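You operate a simulated robot arm through the tools that you are given. There is no shell and no other tool.

You run a simulated robot arm. Do the job below in one go: nothing can be reset, and whatever is moved stays where it is left.

Task
Sort the parts from the dish into their cells of the parts tray.
Fine: put the dish back in the lower drawer and shut it.

The check looks at the end state, three seconds after you hand in, the way a careful person would. Anything else that was tipped, shoved, dropped, spilled or broken makes it a failure.

Robot
A 7-joint arm with a four-finger gripper, fixed in place. Base frame: the origin is on the floor under the middle of its stand, x ahead of it, y to its left, z up; the work surface is at about z = 72. Units: cm, degrees, N and s.
It reaches about 122.3 cm from its shoulder. Its first joint turns from -69.0 to 172.0 degrees. Payload 3.67 kg.
The tool frame sits at the grasp point between the pads (the TCP): z along the fingers, y along the line on which they close. The tips reach 2.8 cm beyond it. The gripper opens to 11.2 cm; its body begins 7.3 cm behind the TCP.
Orientation is that of the tool frame in the base frame, as a unit quaternion [x, y, z, w]. With the fingers straight down and closing along the base's y, the tool's x points along the base's -x, its y along +y and its z along -z.

Tools
- The arm moves only by the tool arm_command. Its argument "motion" is a list of rows, each a list of 7 numbers: the shift along the base's x, y, z in cm, then the turn, a rotation vector about the base's x, y, z in degrees, then the opening, from 0 (shut) to 1 (fully open). In form: [[dx, dy, dz, wx, wy, wz, fingers], ...]. A call has 1 to 20 rows; each row is the pose to reach, as a shift and turn from the pose commanded when the call began. Each row takes 0.2 s and may step no farther than 5 cm and 8.6 degrees from the row before; otherwise, or with a gripper value out of range, the whole call is refused. Where a pose cannot be reached the arm comes as near as it can. A force on the tool above 90 N (or 10 N above the force at the start of the call, whichever is more), or a blocked arm, ends the call early, and 0.2 s more pass. Each finger travels about 10.25 cm/s and halts on what it meets, pressing with about 29 N; the grip force reading is that of the motor and also rises with nothing between the fingers. The clock runs only during rows and for 0.2 s after the last one: add rows that repeat a pose to give the fingers time. The reply holds the time, the measured pose of the TCP, the force on the tool along the base axes, the opening and the grip force, in the units named above and with some noise, with the torque about the TCP (base axes, N m) and any sound that the robot's microphone picked up.
- Cameras (640 x 400 px; columns grow to the right, rows downward): "scene" is fixed at [5.05, 64.97, 145.1]; the picture's right is [-0.85, -0.52, 0.00], its down [-0.24, 0.39, -0.89] and it looks along [0.46, -0.76, -0.46] (base axes); focal length 355 px, centre (320, 200). "wrist" rides on the gripper at [6, -1.8, -10.4] in the tool frame; the picture's right is [0.29, 0.96, 0.00], its down [-0.80, 0.24, -0.55] and it looks along [-0.53, 0.16, 0.83] (tool axes); focal length 234 px, centre (320, 200). There is no depth. A picture from a camera that has moved, and an enlarged one, comes with that camera's place and axes in the base frame and with its lens.
- snapshot(camera): a new picture of that camera. It takes no simulated time.
- move_column(by): slides the trunk up (or, below 0, down) by that many cm; the arm rides with it, the base frame stays. It gives what a move gives, with no picture.
- close_up(camera, box): a new picture of the part [left, top, right, bottom] of that camera's present view, enlarged. It takes no simulated time.
- finish_job(): hands the job in; it is judged then, once.

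Nothing tells you positions but the pictures and the camera data. Unless the task says otherwise, let go and move clear before handing in.

The tools are called as a command line: name --pt "numbers of a row" for each row, then --argument value for the rest, lists and objects as JSON in quotes. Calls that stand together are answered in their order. arm_command: Moves the arm, as the interface text tells. Its arguments: {"type":"object","properties":{"motion":{"type":"array","items":{"type":"array","items":{"type":"number"}}}},"required":["motion"]} The other tools are called the same way: move_column (by) moves the trunk up or down; snapshot (camera) takes a picture; close_up (camera, box) takes an enlarged picture of a part of a camera's view; finish_job () hands the job in.

At the start:

```text
clock: 0.0
position: [64.1, -60.41, 101.56]
orientation: [0.0, 1.0, 0.0, 0.0]
wrist_force: [0.2, 0.8, 0.1]
wrist_torque: [-0.01, -0.03, 0.02]
finger_gap: 11.2
gripper_force: 0.0
trunk travel left (down, up): [-52.5, 31.5]
```

scene: 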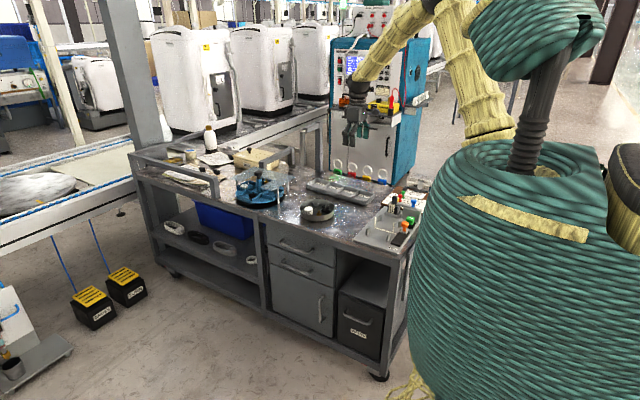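
wrist: 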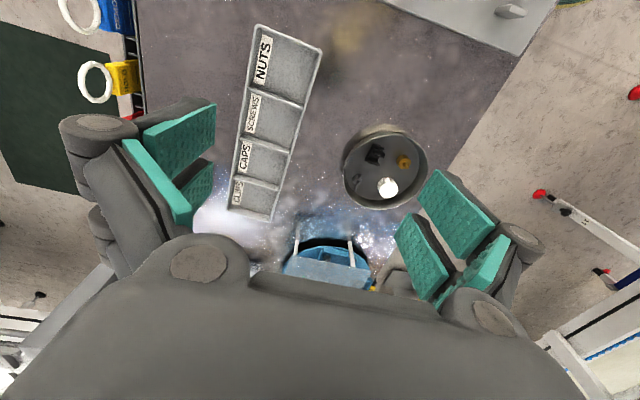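

I see a workbench with a labelled parts tray (NUTS, SCREWS, CAPS, CLIPS) and a round dish holding small parts, with two drawers in the bench front. I'll take closer pictures before moving.

close_up --camera "wrist" --box '[220, 10, 450, 230]'

close_up --camera "wrist" --box '[330, 115, 440, 215]'

close_up --camera "scene" --box '[220, 140, 440, 380]'

close_up --camera "scene" --box '[280, 160, 440, 260]'

close_up --camera "wrist" --box '[220, 10, 330, 230]'

```text
1.82 times, centred on (335, 120) of wrist
camera zoom: at [58.22, -62.1, 112.01], right [-0.29, 0.96, 0.0], down [0.8, 0.24, 0.55], along [0.53, 0.16, -0.83], focal length 426 px, centre (293, 346)
```

zoom: 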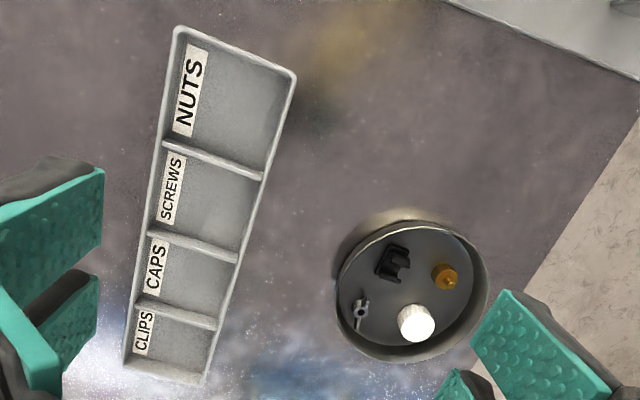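

```text
4.00 times, centred on (385, 165) of wrist
camera zoom: at [58.22, -62.1, 112.01], right [-0.29, 0.96, 0.0], down [0.8, 0.24, 0.55], along [0.53, 0.16, -0.83], focal length 937 px, centre (60, 340)
```

zoom: 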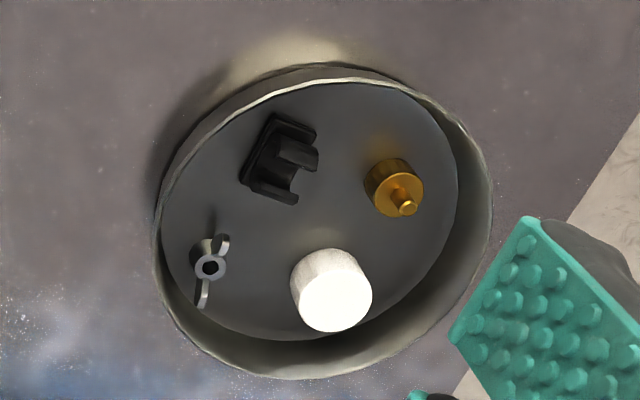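

```text
1.67 times, centred on (330, 260) of scene
camera zoom: at [5.05, 64.97, 145.1], right [-0.85, -0.52, 0.0], down [-0.24, 0.39, -0.89], along [0.46, -0.76, -0.46], focal length 592 px, centre (303, 100)
```

zoom: 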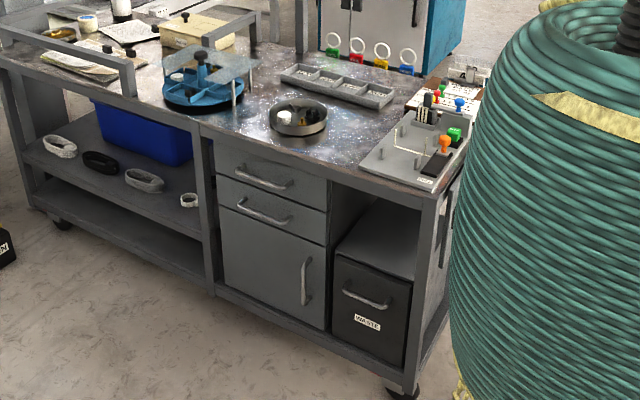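

```text
4.00 times, centred on (360, 210) of scene
camera zoom: at [5.05, 64.97, 145.1], right [-0.85, -0.52, 0.0], down [-0.24, 0.39, -0.89], along [0.46, -0.76, -0.46], focal length 1422 px, centre (160, 160)
```

zoom: 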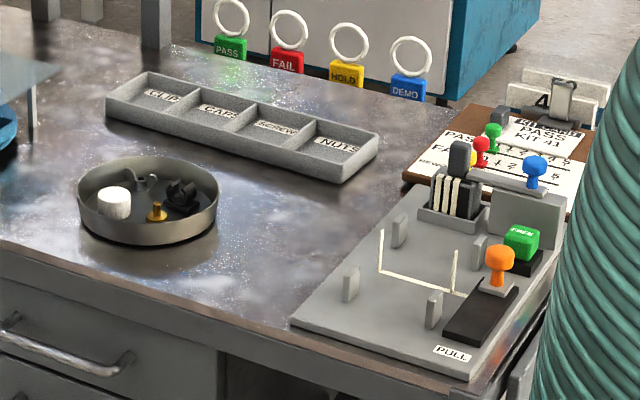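

```text
1.82 times, centred on (275, 120) of wrist
camera zoom: at [58.22, -62.1, 112.01], right [-0.29, 0.96, 0.0], down [0.8, 0.24, 0.55], along [0.53, 0.16, -0.83], focal length 426 px, centre (402, 346)
```

zoom: 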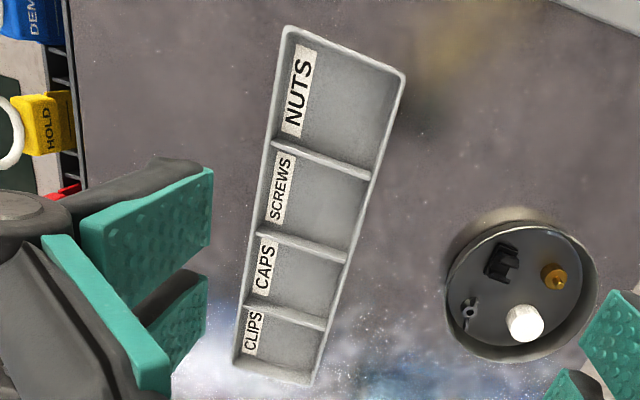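

The four parts appear to be a white cap, a brass thumbscrew, a black clip and a steel wing nut, with the dish near (73, -45). Next I'll study the gripper fingers, the drawers and the surroundings more closely.

close_up --camera "scene" --box '[320, 70, 400, 150]'

close_up --camera "wrist" --box '[50, 80, 250, 300]'

close_up --camera "wrist" --box '[360, 140, 560, 320]'

close_up --camera "scene" --box '[250, 210, 400, 360]'

close_up --camera "scene" --box '[210, 130, 330, 230]'

close_up --camera "scene" --box '[295, 170, 385, 230]'

```text
5.00 times, centred on (360, 110) of scene
camera zoom: at [5.05, 64.97, 145.1], right [-0.85, -0.52, 0.0], down [-0.24, 0.39, -0.89], along [0.46, -0.76, -0.46], focal length 1777 px, centre (120, 650)
```

zoom: 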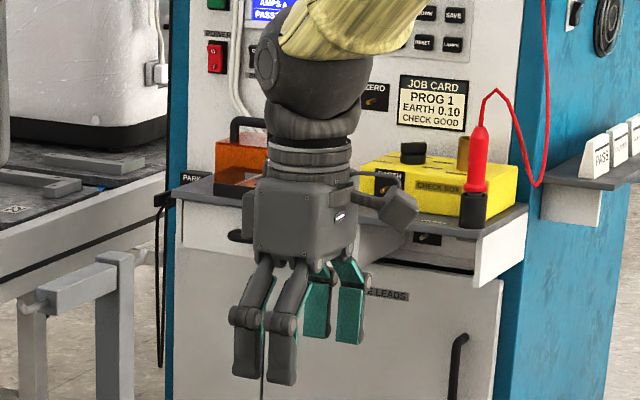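

```text
1.82 times, centred on (150, 190) of wrist
camera zoom: at [58.22, -62.1, 112.01], right [-0.29, 0.96, 0.0], down [0.8, 0.24, 0.55], along [0.53, 0.16, -0.83], focal length 426 px, centre (629, 218)
```

zoom: 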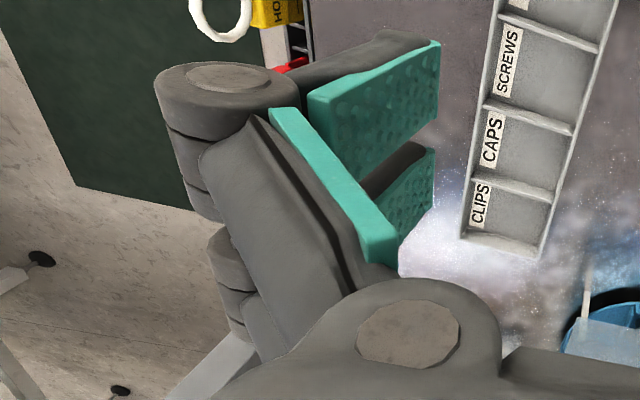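

```text
2.22 times, centred on (460, 230) of wrist
camera zoom: at [58.22, -62.1, 112.01], right [-0.29, 0.96, 0.0], down [0.8, 0.24, 0.55], along [0.53, 0.16, -0.83], focal length 520 px, centre (9, 133)
```

zoom: 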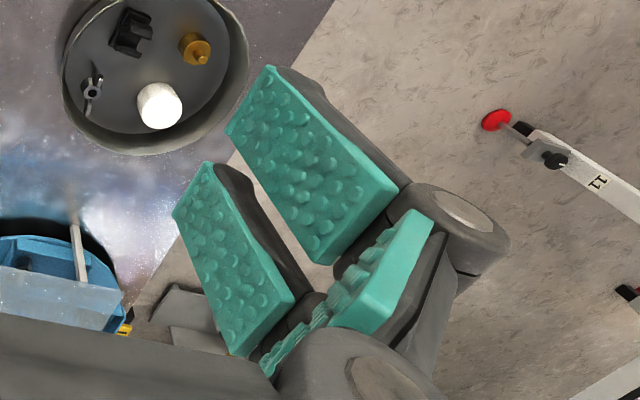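

```text
2.67 times, centred on (325, 285) of scene
camera zoom: at [5.05, 64.97, 145.1], right [-0.85, -0.52, 0.0], down [-0.24, 0.39, -0.89], along [0.46, -0.76, -0.46], focal length 948 px, centre (307, -27)
```

zoom: 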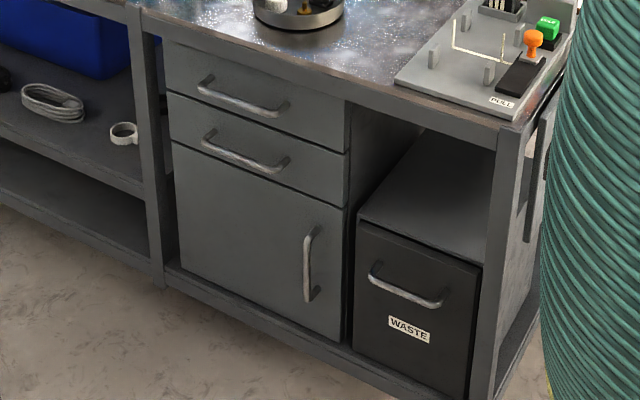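

```text
4.00 times, centred on (270, 180) of scene
camera zoom: at [5.05, 64.97, 145.1], right [-0.85, -0.52, 0.0], down [-0.24, 0.39, -0.89], along [0.46, -0.76, -0.46], focal length 1422 px, centre (520, 280)
```

zoom: 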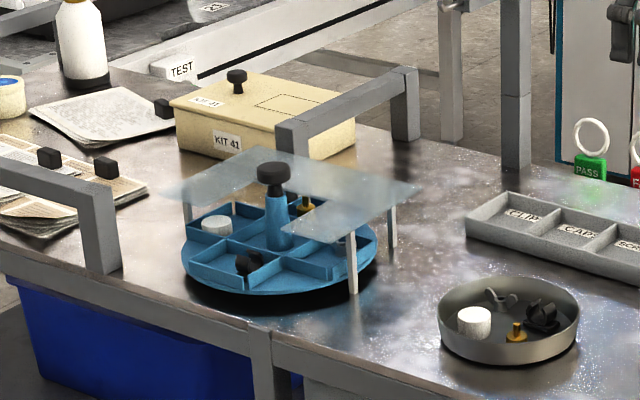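

```text
6.67 times, centred on (340, 200) of scene
camera zoom: at [5.05, 64.97, 145.1], right [-0.85, -0.52, 0.0], down [-0.24, 0.39, -0.89], along [0.46, -0.76, -0.46], focal length 2369 px, centre (187, 200)
```

zoom: 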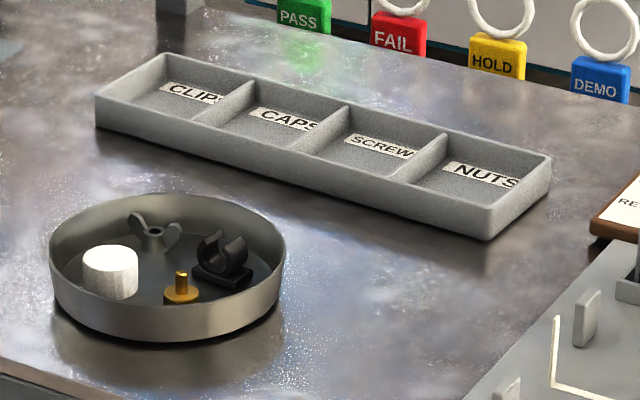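

The gripper has two pads on each side with a gap of about 1 cm between them, and the carousel to the left is a separate fixture I must not touch. I'll move over the dish at a safe height, then look straight at the parts.

arm_command --pt "2.2 3.8 -2 0 0 0 1" --pt "4.5 7.6 -5 0 0 0 1" --pt "6.7 11.4 -8 0 0 0 1" --pt "8.9 15.2 -11.5 0 0 0 1" --pt "8.9 15.2 -11.5 0 0 0 1"

snapshot --camera "wrist"

snapshot --camera "scene"

```text
refused: row 2 steps farther than a row can; nothing moved
```

```text
taken
camera wrist: at [58.22, -62.1, 112.01], right [-0.29, 0.96, 0.0], down [0.8, 0.24, 0.55], along [0.53, 0.16, -0.83], focal length 234 px, centre (320, 200)
```

wrist: 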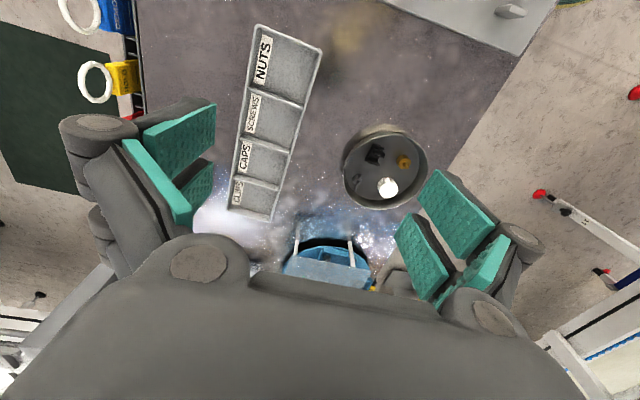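

```text
taken
```

scene: 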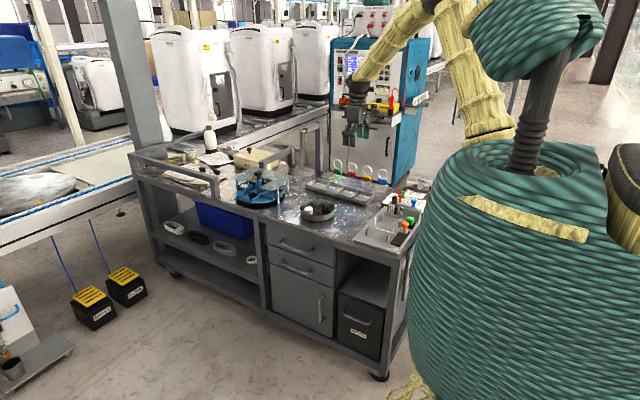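

The call was refused because a step was slightly too long, so nothing moved. I'll repeat it with smaller steps.

arm_command --pt "1.8 3 -2.3 0 0 0 1" --pt "3.6 6.1 -4.6 0 0 0 1" --pt "5.3 9.1 -6.9 0 0 0 1" --pt "7.1 12.2 -9.2 0 0 0 1" --pt "8.9 15.2 -11.5 0 0 0 1" --pt "8.9 15.2 -11.5 0 0 0 1"

snapshot --camera "wrist"

snapshot --camera "scene"

```text
clock: 1.4
position: [73.05, -45.22, 90.02]
orientation: [0.001, 1.0, 0.0, 0.0]
wrist_force: [-0.6, -0.1, 0.4]
wrist_torque: [0.0, -0.01, 0.06]
finger_gap: 11.2
gripper_force: 0.2
trunk travel left (down, up): [-52.5, 31.5]
```

```text
taken
camera wrist: at [67.18, -46.85, 100.51], right [-0.29, 0.96, 0.0], down [0.8, 0.24, 0.55], along [0.53, 0.16, -0.83], focal length 234 px, centre (320, 200)
```

wrist: 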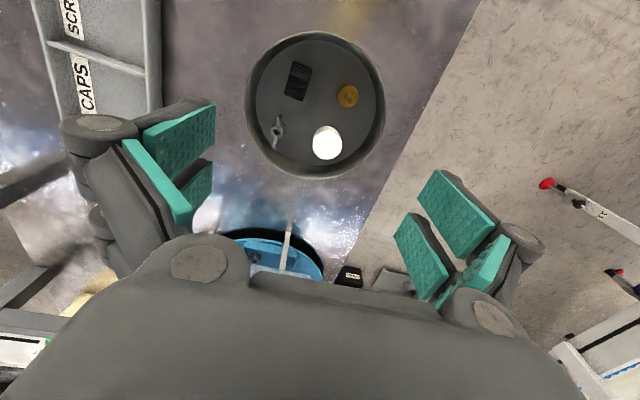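

```text
taken
```

scene: 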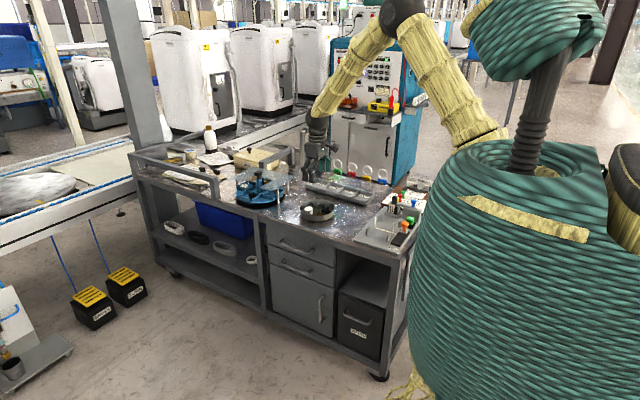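

The dish is now directly below the camera. I'll enlarge it to measure the parts, and enlarge the scene view of the gripper too.

close_up --camera "wrist" --box '[240, 25, 400, 185]'

close_up --camera "scene" --box '[280, 110, 360, 170]'

```text
2.50 times, centred on (320, 105) of wrist
camera zoom: at [67.18, -46.85, 100.51], right [-0.29, 0.96, 0.0], down [0.8, 0.24, 0.55], along [0.53, 0.16, -0.83], focal length 585 px, centre (320, 438)
```

zoom: 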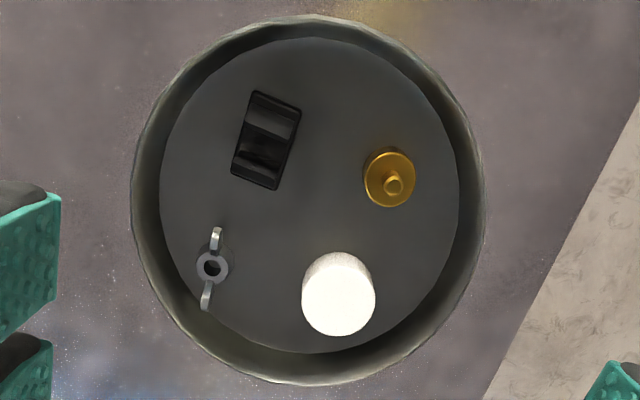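

```text
6.67 times, centred on (320, 140) of scene
camera zoom: at [5.05, 64.97, 145.1], right [-0.85, -0.52, 0.0], down [-0.24, 0.39, -0.89], along [0.46, -0.76, -0.46], focal length 2369 px, centre (320, 600)
```

zoom: 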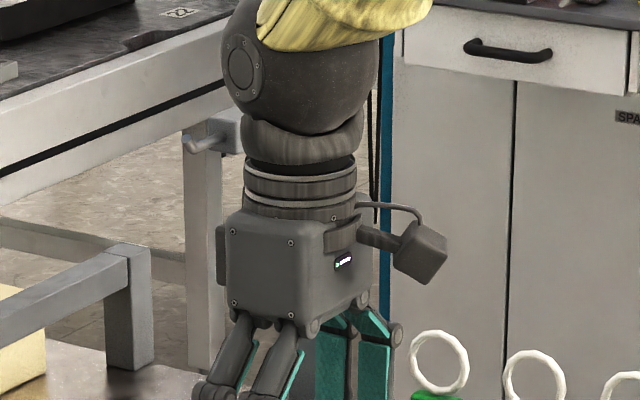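

I've estimated each part's position in the dish: cap (76.1, -43.3), screw (70.8, -42.7), clip (71.1, -48.1), wing nut (76.7, -49.2). Next I'll close the fingers in free air to see how far the tips extend at different openings.

arm_command --pt "0 0 0 0 0 0 0.3" --pt "0 0 0 0 0 0 0.3" --pt "0 0 0 0 0 0 0.3"

snapshot --camera "wrist"

close_up --camera "scene" --box '[280, 120, 360, 180]'

```text
clock: 2.2
position: [73.12, -45.15, 90.01]
orientation: [0.0, 1.0, 0.0, 0.0]
wrist_force: [-0.3, -0.4, -0.2]
wrist_torque: [0.01, 0.0, 0.0]
finger_gap: 3.36
gripper_force: 0.1
trunk travel left (down, up): [-52.5, 31.5]
```

```text
taken
camera wrist: at [67.22, -46.86, 100.48], right [-0.29, 0.96, 0.0], down [0.8, 0.24, 0.55], along [0.53, 0.16, -0.83], focal length 234 px, centre (320, 200)
```

wrist: 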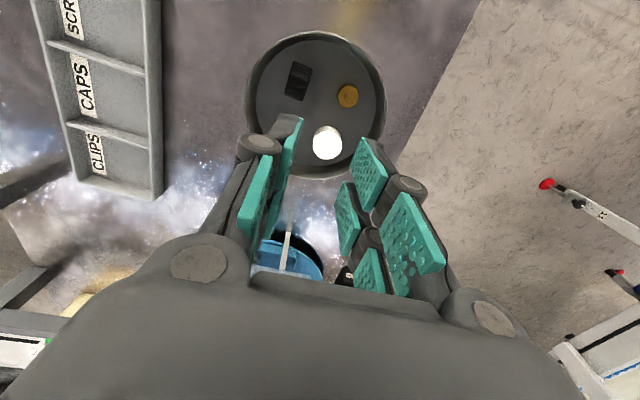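

```text
6.67 times, centred on (320, 150) of scene
camera zoom: at [5.05, 64.97, 145.1], right [-0.85, -0.52, 0.0], down [-0.24, 0.39, -0.89], along [0.46, -0.76, -0.46], focal length 2369 px, centre (320, 533)
```

zoom: 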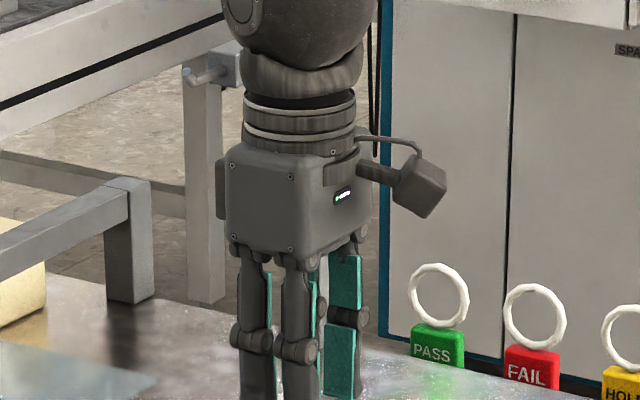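

At a 3.36 cm opening the fingers have swung down noticeably. I'll enlarge the wrist view to measure how far the tips reach.

close_up --camera "wrist" --box '[220, 100, 460, 300]'

```text
2.00 times, centred on (340, 200) of wrist
camera zoom: at [67.22, -46.86, 100.48], right [-0.29, 0.96, 0.0], down [0.8, 0.24, 0.55], along [0.53, 0.16, -0.83], focal length 468 px, centre (280, 200)
```

zoom: 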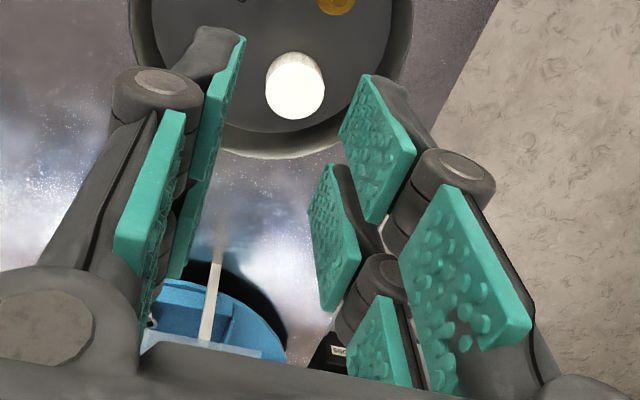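

At a narrow opening the fingertips sit about 2.5 cm below the TCP and are only about 1.2 cm thick, so they fit inside the dish. I'll start with the clip by moving above it with a narrow opening and checking alignment.

arm_command --pt "-1.0 -1.4 -3.3 0 0 0 0.28" --pt "-1.9 -2.7 -6.6 0 0 0 0.28" --pt "-1.9 -2.7 -10 0 0 0 0.28" --pt "-1.9 -2.7 -10 0 0 0 0.28"

snapshot --camera "wrist"

close_up --camera "scene" --box '[280, 150, 380, 230]'

close_up --camera "wrist" --box '[230, 60, 410, 220]'

```text
clock: 3.2
position: [71.03, -47.83, 80.03]
orientation: [0.001, 1.0, -0.001, 0.0]
wrist_force: [-0.1, 0.4, -0.1]
wrist_torque: [0.0, -0.04, 0.01]
finger_gap: 3.15
gripper_force: 0.1
trunk travel left (down, up): [-52.5, 31.5]
```

```text
taken
camera wrist: at [65.2, -49.51, 90.42], right [-0.29, 0.96, 0.0], down [0.8, 0.24, 0.55], along [0.53, 0.16, -0.83], focal length 234 px, centre (320, 200)
```

wrist: 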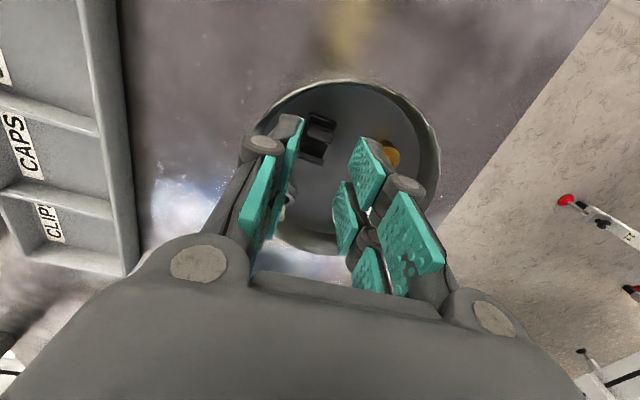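

```text
5.00 times, centred on (330, 190) of scene
camera zoom: at [5.05, 64.97, 145.1], right [-0.85, -0.52, 0.0], down [-0.24, 0.39, -0.89], along [0.46, -0.76, -0.46], focal length 1777 px, centre (270, 250)
```

zoom: 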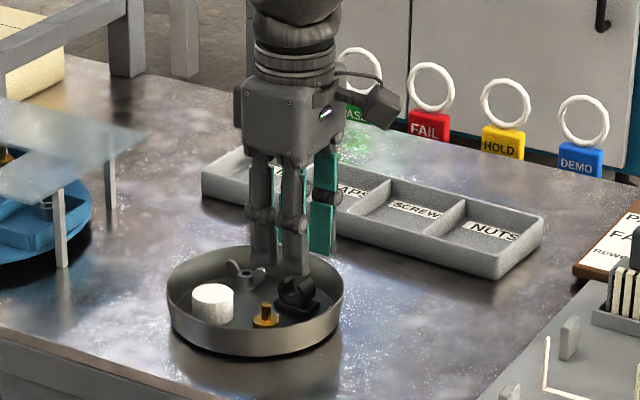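

```text
2.50 times, centred on (320, 140) of wrist
camera zoom: at [65.2, -49.51, 90.42], right [-0.29, 0.96, 0.0], down [0.8, 0.24, 0.55], along [0.53, 0.16, -0.83], focal length 585 px, centre (320, 350)
```

zoom: 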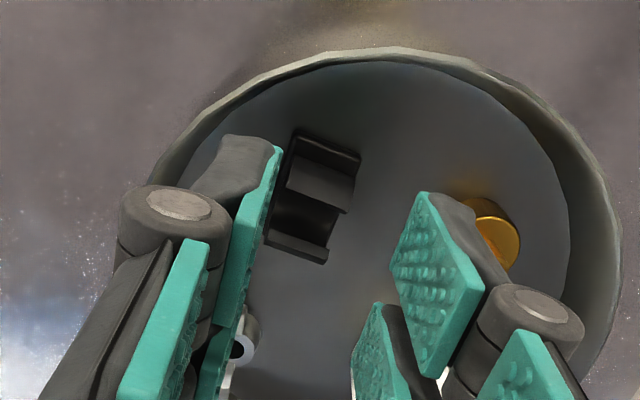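

The clip centre measures about (71.1, -48.0), which matches where the gripper is. I'll lower the fingers slowly around it, then close.

arm_command --pt "0 -0.05 -1.5 0 0 0 0.28" --pt "0 -0.05 -2.7 0 0 0 0.28" --pt "0 -0.05 -3.5 0 0 0 0.28" --pt "0 -0.05 -4.1 0 0 0 0.28" --pt "0 -0.05 -4.1 0 0 0 0.28"

close_up --camera "wrist" --box '[230, 60, 410, 220]'

close_up --camera "scene" --box '[280, 150, 380, 230]'

```text
clock: 4.4
position: [71.06, -47.87, 75.94]
orientation: [0.0, 1.0, 0.0, 0.0]
wrist_force: [-0.1, 1.0, 0.0]
wrist_torque: [0.05, 0.01, -0.02]
finger_gap: 3.12
gripper_force: 0.1
trunk travel left (down, up): [-52.5, 31.5]
```

```text
2.50 times, centred on (320, 140) of wrist
camera zoom: at [65.15, -49.59, 86.39], right [-0.29, 0.96, 0.0], down [0.8, 0.24, 0.55], along [0.53, 0.16, -0.83], focal length 585 px, centre (320, 350)
```

zoom: 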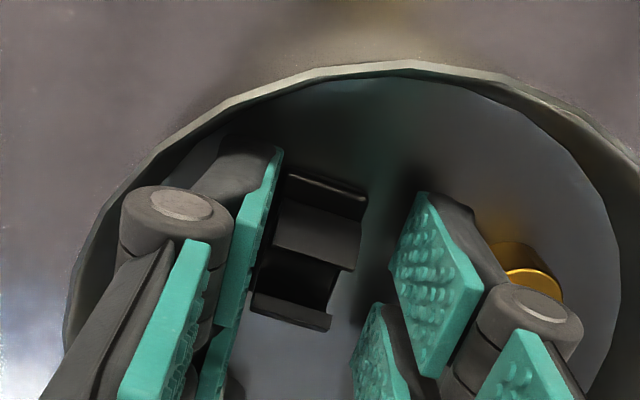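

```text
5.00 times, centred on (330, 190) of scene
camera zoom: at [5.05, 64.97, 145.1], right [-0.85, -0.52, 0.0], down [-0.24, 0.39, -0.89], along [0.46, -0.76, -0.46], focal length 1777 px, centre (270, 250)
```

zoom: 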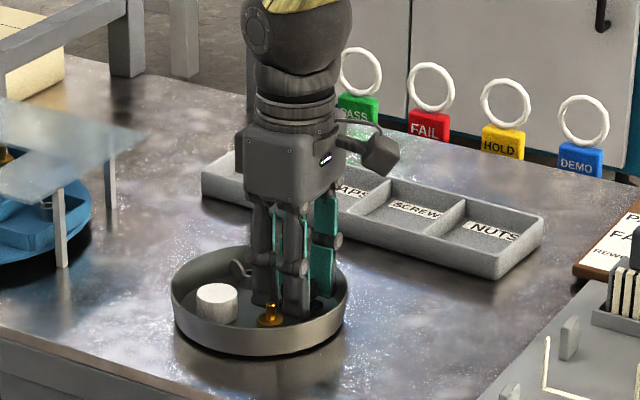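

The fingers are around the clip; the dish shifted a few millimetres against a finger, which does no harm. I'll close on the clip.

arm_command --pt "0 0 0 0 0 0 0.2" --pt "0 0 0 0 0 0 0.12" --pt "0 0 0 0 0 0 0.05" --pt "0 0 0 0 0 0 0.05" --pt "0 0 0 0 0 0 0.05"

close_up --camera "wrist" --box '[230, 60, 410, 220]'

```text
clock: 5.6
position: [71.07, -47.87, 75.97]
orientation: [0.0, 1.0, 0.0, 0.0]
wrist_force: [0.5, 1.1, -0.1]
wrist_torque: [0.01, 0.01, 0.01]
finger_gap: 1.91
gripper_force: 29.0
trunk travel left (down, up): [-52.5, 31.5]
```

```text
2.50 times, centred on (320, 140) of wrist
camera zoom: at [65.16, -49.59, 86.41], right [-0.29, 0.96, 0.0], down [0.8, 0.24, 0.55], along [0.53, 0.16, -0.83], focal length 585 px, centre (320, 350)
```

zoom: 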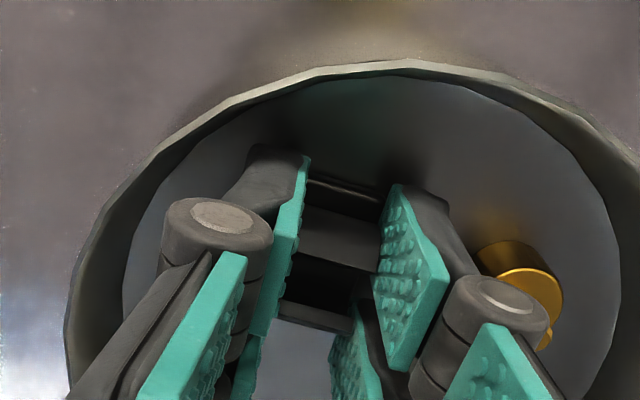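

The clip is gripped at 1.91 cm with full force. I'll lift it straight up and check it.

arm_command --pt "0 0 1 0 0 0 0.05" --pt "0 0 3 0 0 0 0.05" --pt "0 0 6 0 0 0 0.05" --pt "0 0 9 0 0 0 0.05" --pt "0 0 9 0 0 0 0.05"

close_up --camera "wrist" --box '[230, 60, 410, 220]'

close_up --camera "scene" --box '[280, 130, 400, 230]'

```text
clock: 6.8
position: [71.11, -47.81, 84.93]
orientation: [0.0, 1.0, 0.0, 0.0]
wrist_force: [0.3, 0.4, 0.0]
wrist_torque: [0.02, -0.02, 0.0]
finger_gap: 1.89
gripper_force: 29.5
trunk travel left (down, up): [-52.5, 31.5]
```

```text
2.50 times, centred on (320, 140) of wrist
camera zoom: at [65.24, -49.63, 95.44], right [-0.29, 0.96, 0.0], down [0.8, 0.24, 0.55], along [0.53, 0.16, -0.83], focal length 585 px, centre (320, 350)
```

zoom: 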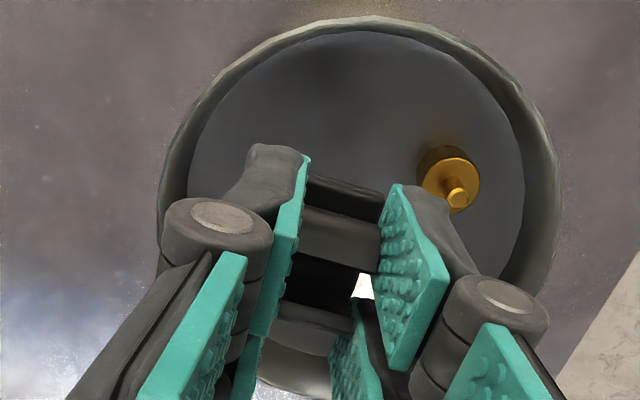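

```text
4.00 times, centred on (340, 180) of scene
camera zoom: at [5.05, 64.97, 145.1], right [-0.85, -0.52, 0.0], down [-0.24, 0.39, -0.89], along [0.46, -0.76, -0.46], focal length 1422 px, centre (240, 280)
```

zoom: 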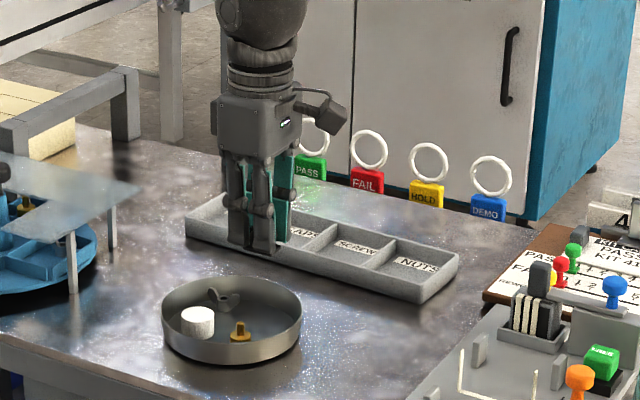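

The clip is lifted cleanly and the other three parts remain in the dish. I'll carry the clip above the CLIPS cell at the far end of the tray.

arm_command --pt "2.55 -3.2 0 0 0 0 0.05" --pt "5.1 -6.4 0 0 0 0 0.05" --pt "7.65 -9.6 0 0 0 0 0.05" --pt "10.2 -12.8 0 0 0 0 0.05" --pt "12.75 -16.0 0 0 0 0 0.05" --pt "15.3 -19.2 0 0 0 0 0.05" --pt "15.3 -19.2 0 0 0 0 0.05"

snapshot --camera "wrist"

close_up --camera "scene" --box '[260, 120, 400, 230]'

```text
clock: 8.4
position: [86.46, -67.09, 84.97]
orientation: [0.001, 1.0, 0.0, -0.001]
wrist_force: [-0.3, 0.5, 0.7]
wrist_torque: [-0.05, -0.01, -0.03]
finger_gap: 1.89
gripper_force: 28.8
trunk travel left (down, up): [-52.5, 31.5]
```

```text
taken
camera wrist: at [80.56, -68.83, 95.38], right [-0.29, 0.96, 0.0], down [0.8, 0.24, 0.55], along [0.53, 0.16, -0.83], focal length 234 px, centre (320, 200)
```

wrist: 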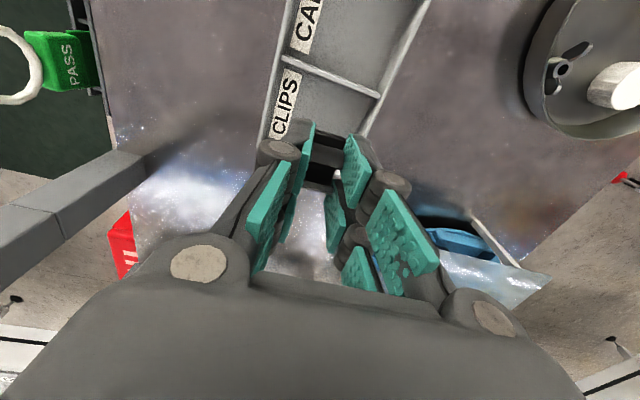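

```text
3.64 times, centred on (330, 175) of scene
camera zoom: at [5.05, 64.97, 145.1], right [-0.85, -0.52, 0.0], down [-0.24, 0.39, -0.89], along [0.46, -0.76, -0.46], focal length 1292 px, centre (284, 291)
```

zoom: 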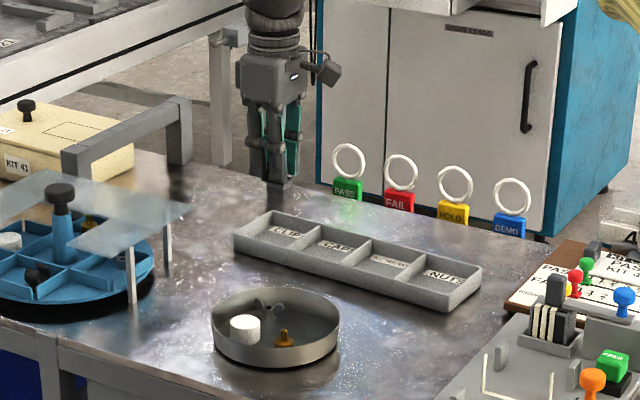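

The divider measures at x≈82.4 and the tray edges at y≈-71 and -63, so the gripper is centred over the CLIPS cell. I'll lower the clip to just above the cell floor.

arm_command --pt "0 0 -3 0 0 0 0.05" --pt "0 0 -6 0 0 0 0.05" --pt "0 0 -7.5 0 0 0 0.05" --pt "0 0 -8.3 0 0 0 0.05" --pt "0 0 -8.3 0 0 0 0.05"

snapshot --camera "wrist"

close_up --camera "scene" --box '[290, 130, 370, 200]'

```text
clock: 9.6
position: [86.53, -67.11, 76.82]
orientation: [0.0, 1.0, 0.0, 0.0]
wrist_force: [0.0, -0.8, -0.1]
wrist_torque: [-0.03, 0.01, 0.0]
finger_gap: 1.91
gripper_force: 28.8
trunk travel left (down, up): [-52.5, 31.5]
```

```text
taken
camera wrist: at [80.52, -68.86, 87.11], right [-0.29, 0.96, 0.0], down [0.8, 0.24, 0.55], along [0.53, 0.16, -0.83], focal length 234 px, centre (320, 200)
```

wrist: 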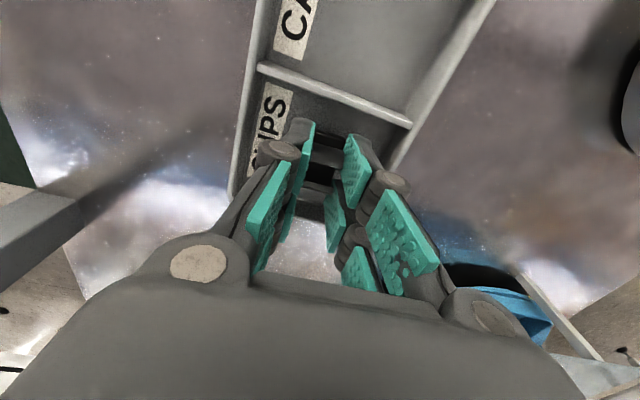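

```text
5.71 times, centred on (330, 165) of scene
camera zoom: at [5.05, 64.97, 145.1], right [-0.85, -0.52, 0.0], down [-0.24, 0.39, -0.89], along [0.46, -0.76, -0.46], focal length 2031 px, centre (263, 400)
```

zoom: 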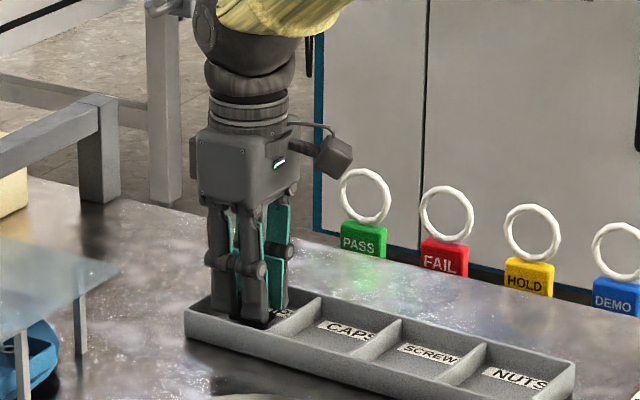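

The fingers are inside the CLIPS cell with no contact. I'll lower the last few millimetres and watch the force.

arm_command --pt "0 0 -0.3 0 0 0 0.05" --pt "0 0 -0.6 0 0 0 0.05" --pt "0 0 -0.6 0 0 0 0.05"

```text
clock: 10.4
position: [86.38, -67.07, 76.16]
orientation: [0.0, 1.0, 0.0, 0.0]
wrist_force: [0.6, 0.2, 2.5]
wrist_torque: [-0.03, -0.04, 0.02]
finger_gap: 1.89
gripper_force: 29.1
trunk travel left (down, up): [-52.5, 31.5]
```

A light upward force of 2.5 N shows the clip is touching the cell floor. I'll open the fingers a little and rise straight up.

arm_command --pt "0 0 0 0 0 0 0.2" --pt "0 0 0 0 0 0 0.32" --pt "0 0 0 0 0 0 0.32" --pt "0 0 2 0 0 0 0.32" --pt "0 0 5 0 0 0 0.32" --pt "0 0 9 0 0 0 0.32" --pt "0 0 9 0 0 0 0.32"

snapshot --camera "wrist"

close_up --camera "scene" --box '[290, 150, 390, 230]'

```text
clock: 12.0
position: [86.33, -67.05, 84.88]
orientation: [0.0, 1.0, 0.001, -0.001]
wrist_force: [0.1, 0.2, -0.3]
wrist_torque: [0.04, -0.02, 0.02]
finger_gap: 3.59
gripper_force: 0.1
trunk travel left (down, up): [-52.5, 31.5]
```

```text
taken
camera wrist: at [80.43, -68.84, 95.3], right [-0.29, 0.96, 0.0], down [0.8, 0.24, 0.55], along [0.53, 0.16, -0.83], focal length 234 px, centre (320, 200)
```

wrist: 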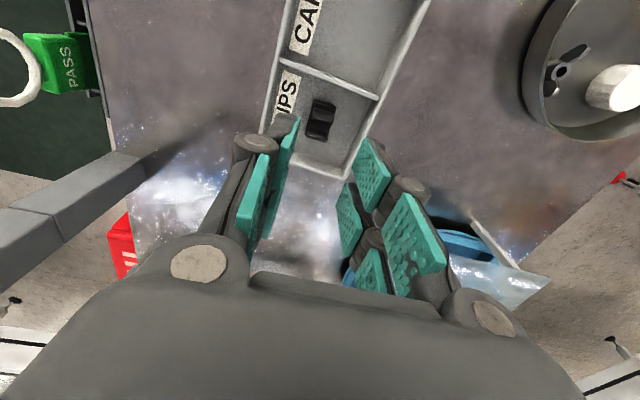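

```text
5.00 times, centred on (340, 190) of scene
camera zoom: at [5.05, 64.97, 145.1], right [-0.85, -0.52, 0.0], down [-0.24, 0.39, -0.89], along [0.46, -0.76, -0.46], focal length 1777 px, centre (220, 250)
```

zoom: 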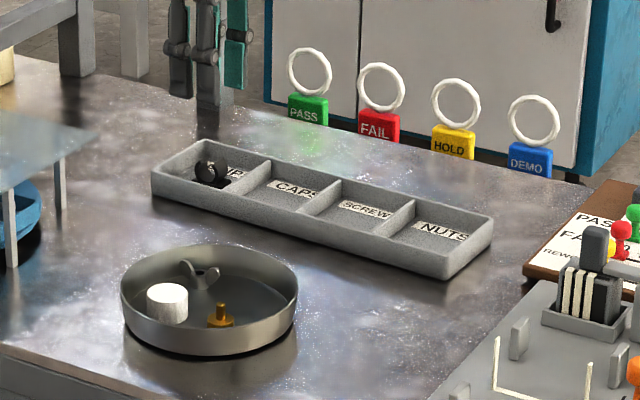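

The clip is lying properly in the CLIPS cell. I'll go back above the dish and measure the remaining three parts again.

arm_command --pt "-2.2 3.7 1 0 0 0 0.4" --pt "-4.5 7.3 2 0 0 0 0.4" --pt "-6.7 11 3 0 0 0 0.4" --pt "-8.9 14.6 3.5 0 0 0 0.4" --pt "-11.2 18.3 3.9 0 0 0 0.4" --pt "-13.4 21.96 3.94 0 0 0 0.4" --pt "-13.4 21.96 3.94 0 0 0 0.4"

close_up --camera "wrist" --box '[230, 20, 410, 190]'

close_up --camera "scene" --box '[295, 180, 355, 230]'

```text
clock: 13.6
position: [73.11, -45.23, 89.0]
orientation: [0.002, 1.0, 0.0, 0.0]
wrist_force: [0.2, 0.8, -1.2]
wrist_torque: [0.02, -0.01, 0.01]
finger_gap: 4.47
gripper_force: 0.1
trunk travel left (down, up): [-52.5, 31.5]
```

```text
2.35 times, centred on (320, 105) of wrist
camera zoom: at [67.15, -46.99, 99.5], right [-0.29, 0.96, 0.0], down [0.8, 0.24, 0.55], along [0.53, 0.16, -0.83], focal length 551 px, centre (320, 424)
```

zoom: 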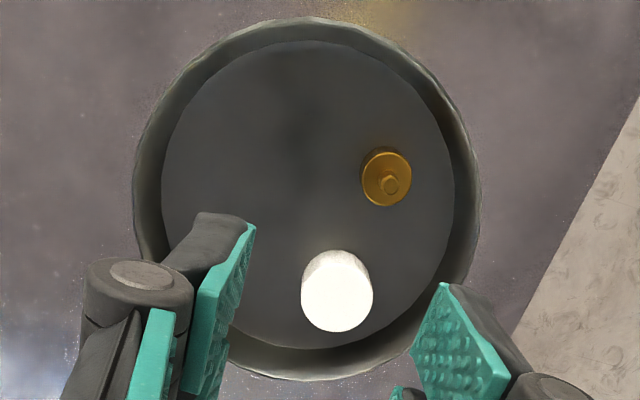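

```text
8.00 times, centred on (325, 205) of scene
camera zoom: at [5.05, 64.97, 145.1], right [-0.85, -0.52, 0.0], down [-0.24, 0.39, -0.89], along [0.46, -0.76, -0.46], focal length 2843 px, centre (280, 160)
```

zoom: 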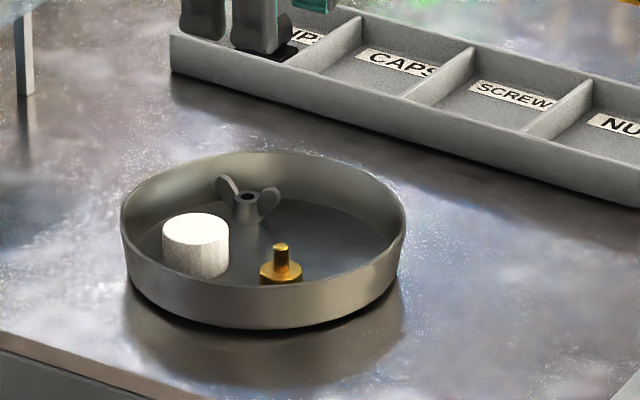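

The dish centre is (73.35, -45.7), the cap (76.1, -43.4) and the screw (70.6, -42.9). Because the parts sit near the wall, I'll turn the gripper 40° so it closes along the dish wall, starting above the cap.

arm_command --pt "0.5 0.3 -1.4 0 0 8 0.37" --pt "1.1 0.6 -2.8 0 0 16 0.37" --pt "1.7 0.9 -4.2 0 0 24 0.37" --pt "2.2 1.2 -5.6 0 0 32 0.37" --pt "2.8 1.6 -7 0 0 40 0.37" --pt "2.8 1.6 -7 0 0 40 0.37"

snapshot --camera "wrist"

close_up --camera "wrist" --box '[220, 60, 420, 240]'

close_up --camera "scene" --box '[280, 150, 380, 230]'

```text
clock: 15.0
position: [75.9, -43.45, 82.0]
orientation: [-0.344, 0.939, -0.001, -0.001]
wrist_force: [0.4, -0.5, -0.5]
wrist_torque: [-0.01, -0.03, -0.02]
finger_gap: 4.13
gripper_force: 0.1
trunk travel left (down, up): [-52.5, 31.5]
```

```text
taken
camera wrist: at [72.47, -48.72, 92.48], right [-0.84, 0.55, 0.0], down [0.46, 0.7, 0.55], along [0.3, 0.46, -0.83], focal length 234 px, centre (320, 200)
```

wrist: 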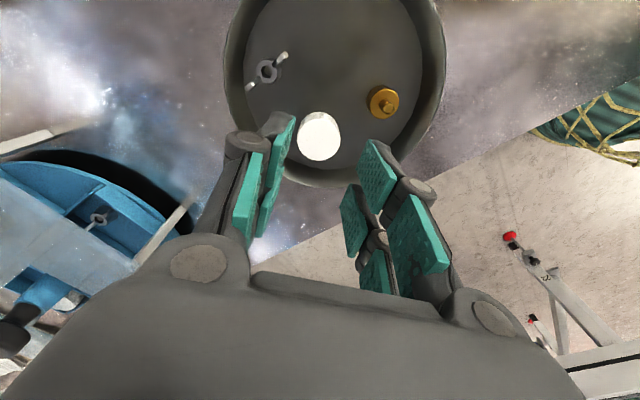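

```text
2.22 times, centred on (320, 150) of wrist
camera zoom: at [72.47, -48.72, 92.48], right [-0.84, 0.55, 0.0], down [0.46, 0.7, 0.55], along [0.3, 0.46, -0.83], focal length 520 px, centre (320, 311)
```

zoom: 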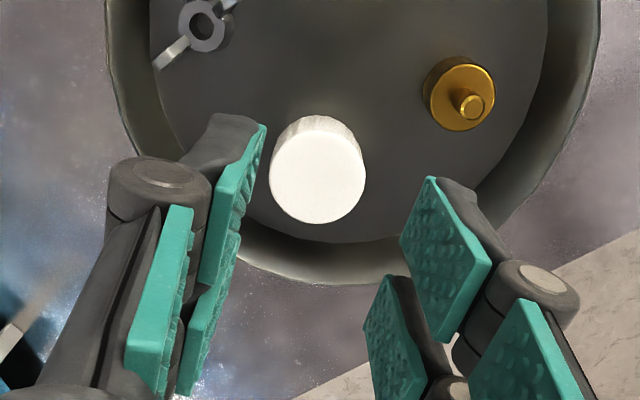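

```text
5.00 times, centred on (330, 190) of scene
camera zoom: at [5.05, 64.97, 145.1], right [-0.85, -0.52, 0.0], down [-0.24, 0.39, -0.89], along [0.46, -0.76, -0.46], focal length 1777 px, centre (270, 250)
```

zoom: 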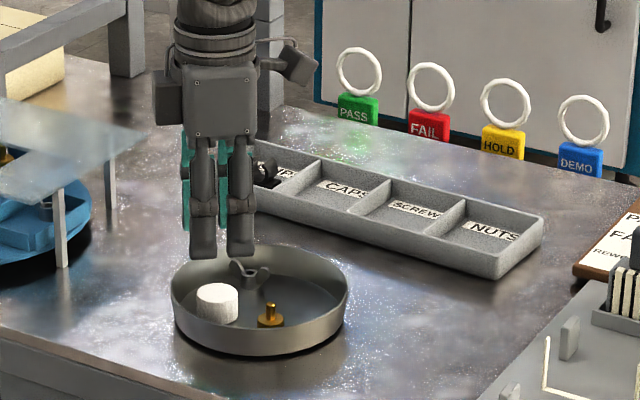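

The cap measures at (76.0, -43.5), well centred between the fingers. I'll descend around it.

arm_command --pt "0 0 -2 0 0 0 0.37" --pt "0 0 -4 0 0 0 0.37" --pt "0 0 -5.3 0 0 0 0.37" --pt "0 0 -6.2 0 0 0 0.37" --pt "0 0 -6.2 0 0 0 0.37"

close_up --camera "wrist" --box '[220, 60, 420, 240]'

close_up --camera "scene" --box '[280, 150, 380, 230]'

```text
clock: 16.2
position: [75.71, -43.69, 75.99]
orientation: [-0.342, 0.94, 0.0, 0.0]
wrist_force: [0.4, 0.0, 0.8]
wrist_torque: [0.0, -0.03, -0.02]
finger_gap: 4.14
gripper_force: 0.0
trunk travel left (down, up): [-52.5, 31.5]
```

```text
2.22 times, centred on (320, 150) of wrist
camera zoom: at [72.39, -48.76, 86.35], right [-0.84, 0.55, 0.0], down [0.46, 0.7, 0.55], along [0.3, 0.46, -0.83], focal length 520 px, centre (320, 311)
```

zoom: 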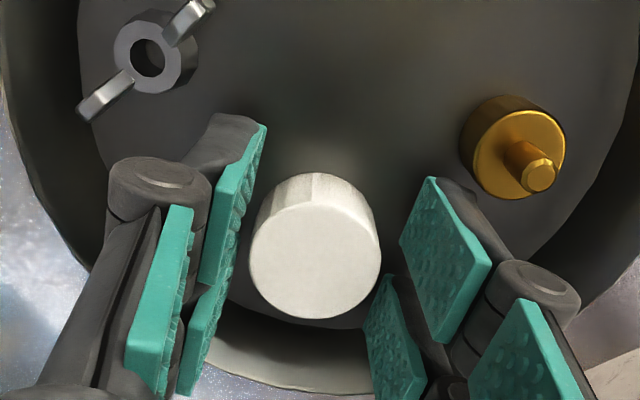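

```text
5.00 times, centred on (330, 190) of scene
camera zoom: at [5.05, 64.97, 145.1], right [-0.85, -0.52, 0.0], down [-0.24, 0.39, -0.89], along [0.46, -0.76, -0.46], focal length 1777 px, centre (270, 250)
```

zoom: 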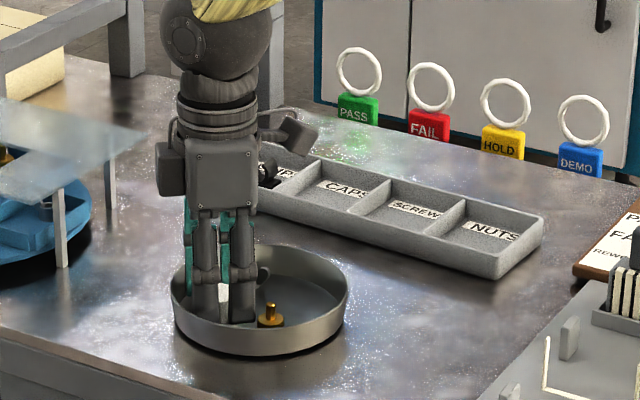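

The cap sits between the pads and nothing is touching. I'll close and lift.

arm_command --pt "0 0 0 0 0 0 0.3" --pt "0 0 0 0 0 0 0.2" --pt "0 0 0 0 0 0 0.2" --pt "0 0 0 0 0 0 0.2"

close_up --camera "wrist" --box '[220, 60, 420, 240]'

```text
clock: 17.2
position: [75.79, -43.63, 75.89]
orientation: [-0.342, 0.94, 0.0, 0.001]
wrist_force: [0.2, -0.3, -0.4]
wrist_torque: [0.01, -0.01, 0.04]
finger_gap: 3.01
gripper_force: 29.0
trunk travel left (down, up): [-52.5, 31.5]
```

```text
2.22 times, centred on (320, 150) of wrist
camera zoom: at [72.39, -48.77, 86.34], right [-0.84, 0.55, 0.0], down [0.46, 0.7, 0.55], along [0.3, 0.46, -0.83], focal length 520 px, centre (320, 311)
```

zoom: 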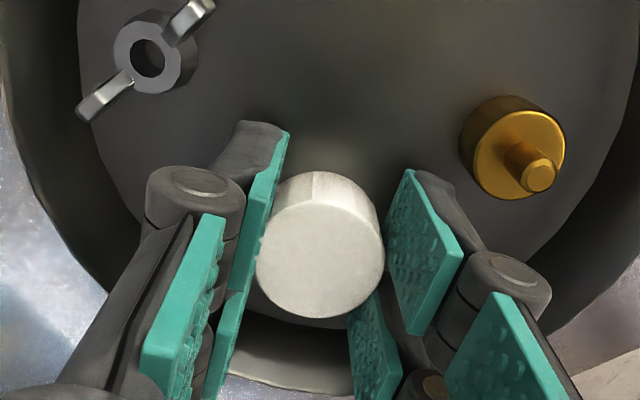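

The cap is gripped at 3.0 cm. I'll lift it and carry it over the CAPS cell, turning the gripper back square on the way.

arm_command --pt "0 0 1 0 0 0 0.2" --pt "0 0 3 0 0 0 0.2" --pt "0 0 6 0 0 0 0.2" --pt "0 0 9 0 0 0 0.2" --pt "0.5 -3.9 9 0 0 -6.6 0.2" --pt "0.9 -7.8 9 0 0 -13.3 0.2" --pt "1.4 -11.7 9 0 0 -20 0.2" --pt "1.8 -15.5 9 0 0 -26.6 0.2" --pt "2.3 -19.4 9 0 0 -33.3 0.2" --pt "2.7 -23.3 9 0 0 -40 0.2" --pt "2.7 -23.3 9 0 0 -40 0.2"

snapshot --camera "wrist"

close_up --camera "scene" --box '[280, 140, 390, 230]'

```text
clock: 19.6
position: [78.56, -66.74, 84.63]
orientation: [0.001, 1.0, 0.0, 0.0]
wrist_force: [0.2, -0.4, 0.1]
wrist_torque: [-0.01, 0.01, 0.01]
finger_gap: 3.02
gripper_force: 29.0
trunk travel left (down, up): [-52.5, 31.5]
```

```text
taken
camera wrist: at [72.6, -68.46, 95.31], right [-0.29, 0.96, 0.0], down [0.8, 0.24, 0.55], along [0.53, 0.16, -0.83], focal length 234 px, centre (320, 200)
```

wrist: 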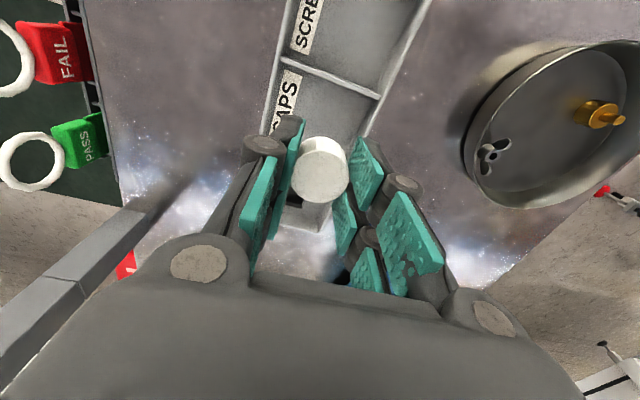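

```text
4.44 times, centred on (335, 185) of scene
camera zoom: at [5.05, 64.97, 145.1], right [-0.85, -0.52, 0.0], down [-0.24, 0.39, -0.89], along [0.46, -0.76, -0.46], focal length 1580 px, centre (253, 267)
```

zoom: 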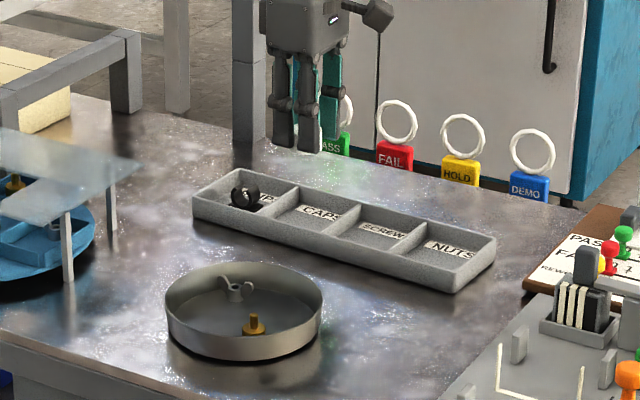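

The cap is centred over the CAPS cell. I'll lower it to the cell floor.

arm_command --pt "0 0 -3 0 0 0 0.2" --pt "0 0 -6 0 0 0 0.2" --pt "0 0 -7.7 0 0 0 0.2" --pt "0 0 -8.4 0 0 0 0.2" --pt "0 0 -8.7 0 0 0 0.2" --pt "0 0 -8.7 0 0 0 0.2"

close_up --camera "scene" --box '[300, 150, 380, 210]'

```text
clock: 21.0
position: [78.51, -66.93, 76.09]
orientation: [0.0, 1.0, 0.001, 0.0]
wrist_force: [-0.6, -1.1, -0.4]
wrist_torque: [0.02, -0.03, -0.03]
finger_gap: 2.97
gripper_force: 29.2
trunk travel left (down, up): [-52.5, 31.5]
```

```text
6.67 times, centred on (340, 180) of scene
camera zoom: at [5.05, 64.97, 145.1], right [-0.85, -0.52, 0.0], down [-0.24, 0.39, -0.89], along [0.46, -0.76, -0.46], focal length 2369 px, centre (187, 333)
```

zoom: 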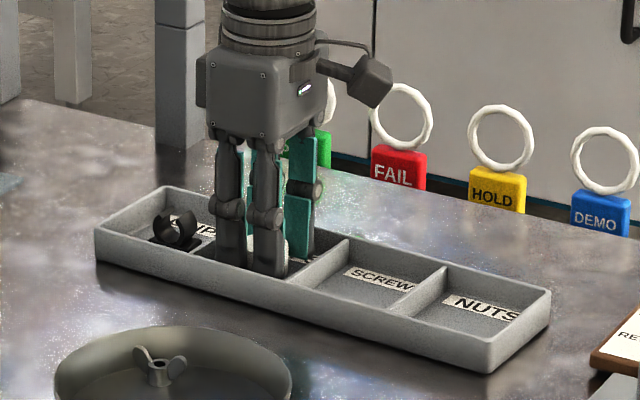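

No contact yet, so the cap is just above the floor. I'll lower slightly, then release.

arm_command --pt "0 0 -0.15 0 0 0 0.2" --pt "0 0 -0.25 0 0 0 0.2" --pt "0 0 -0.25 0 0 0 0.2"

```text
clock: 21.8
position: [78.49, -66.85, 75.92]
orientation: [-0.001, 1.0, -0.001, 0.001]
wrist_force: [1.0, -0.7, 5.8]
wrist_torque: [0.02, -0.01, -0.01]
finger_gap: 2.99
gripper_force: 29.3
trunk travel left (down, up): [-52.5, 31.5]
```

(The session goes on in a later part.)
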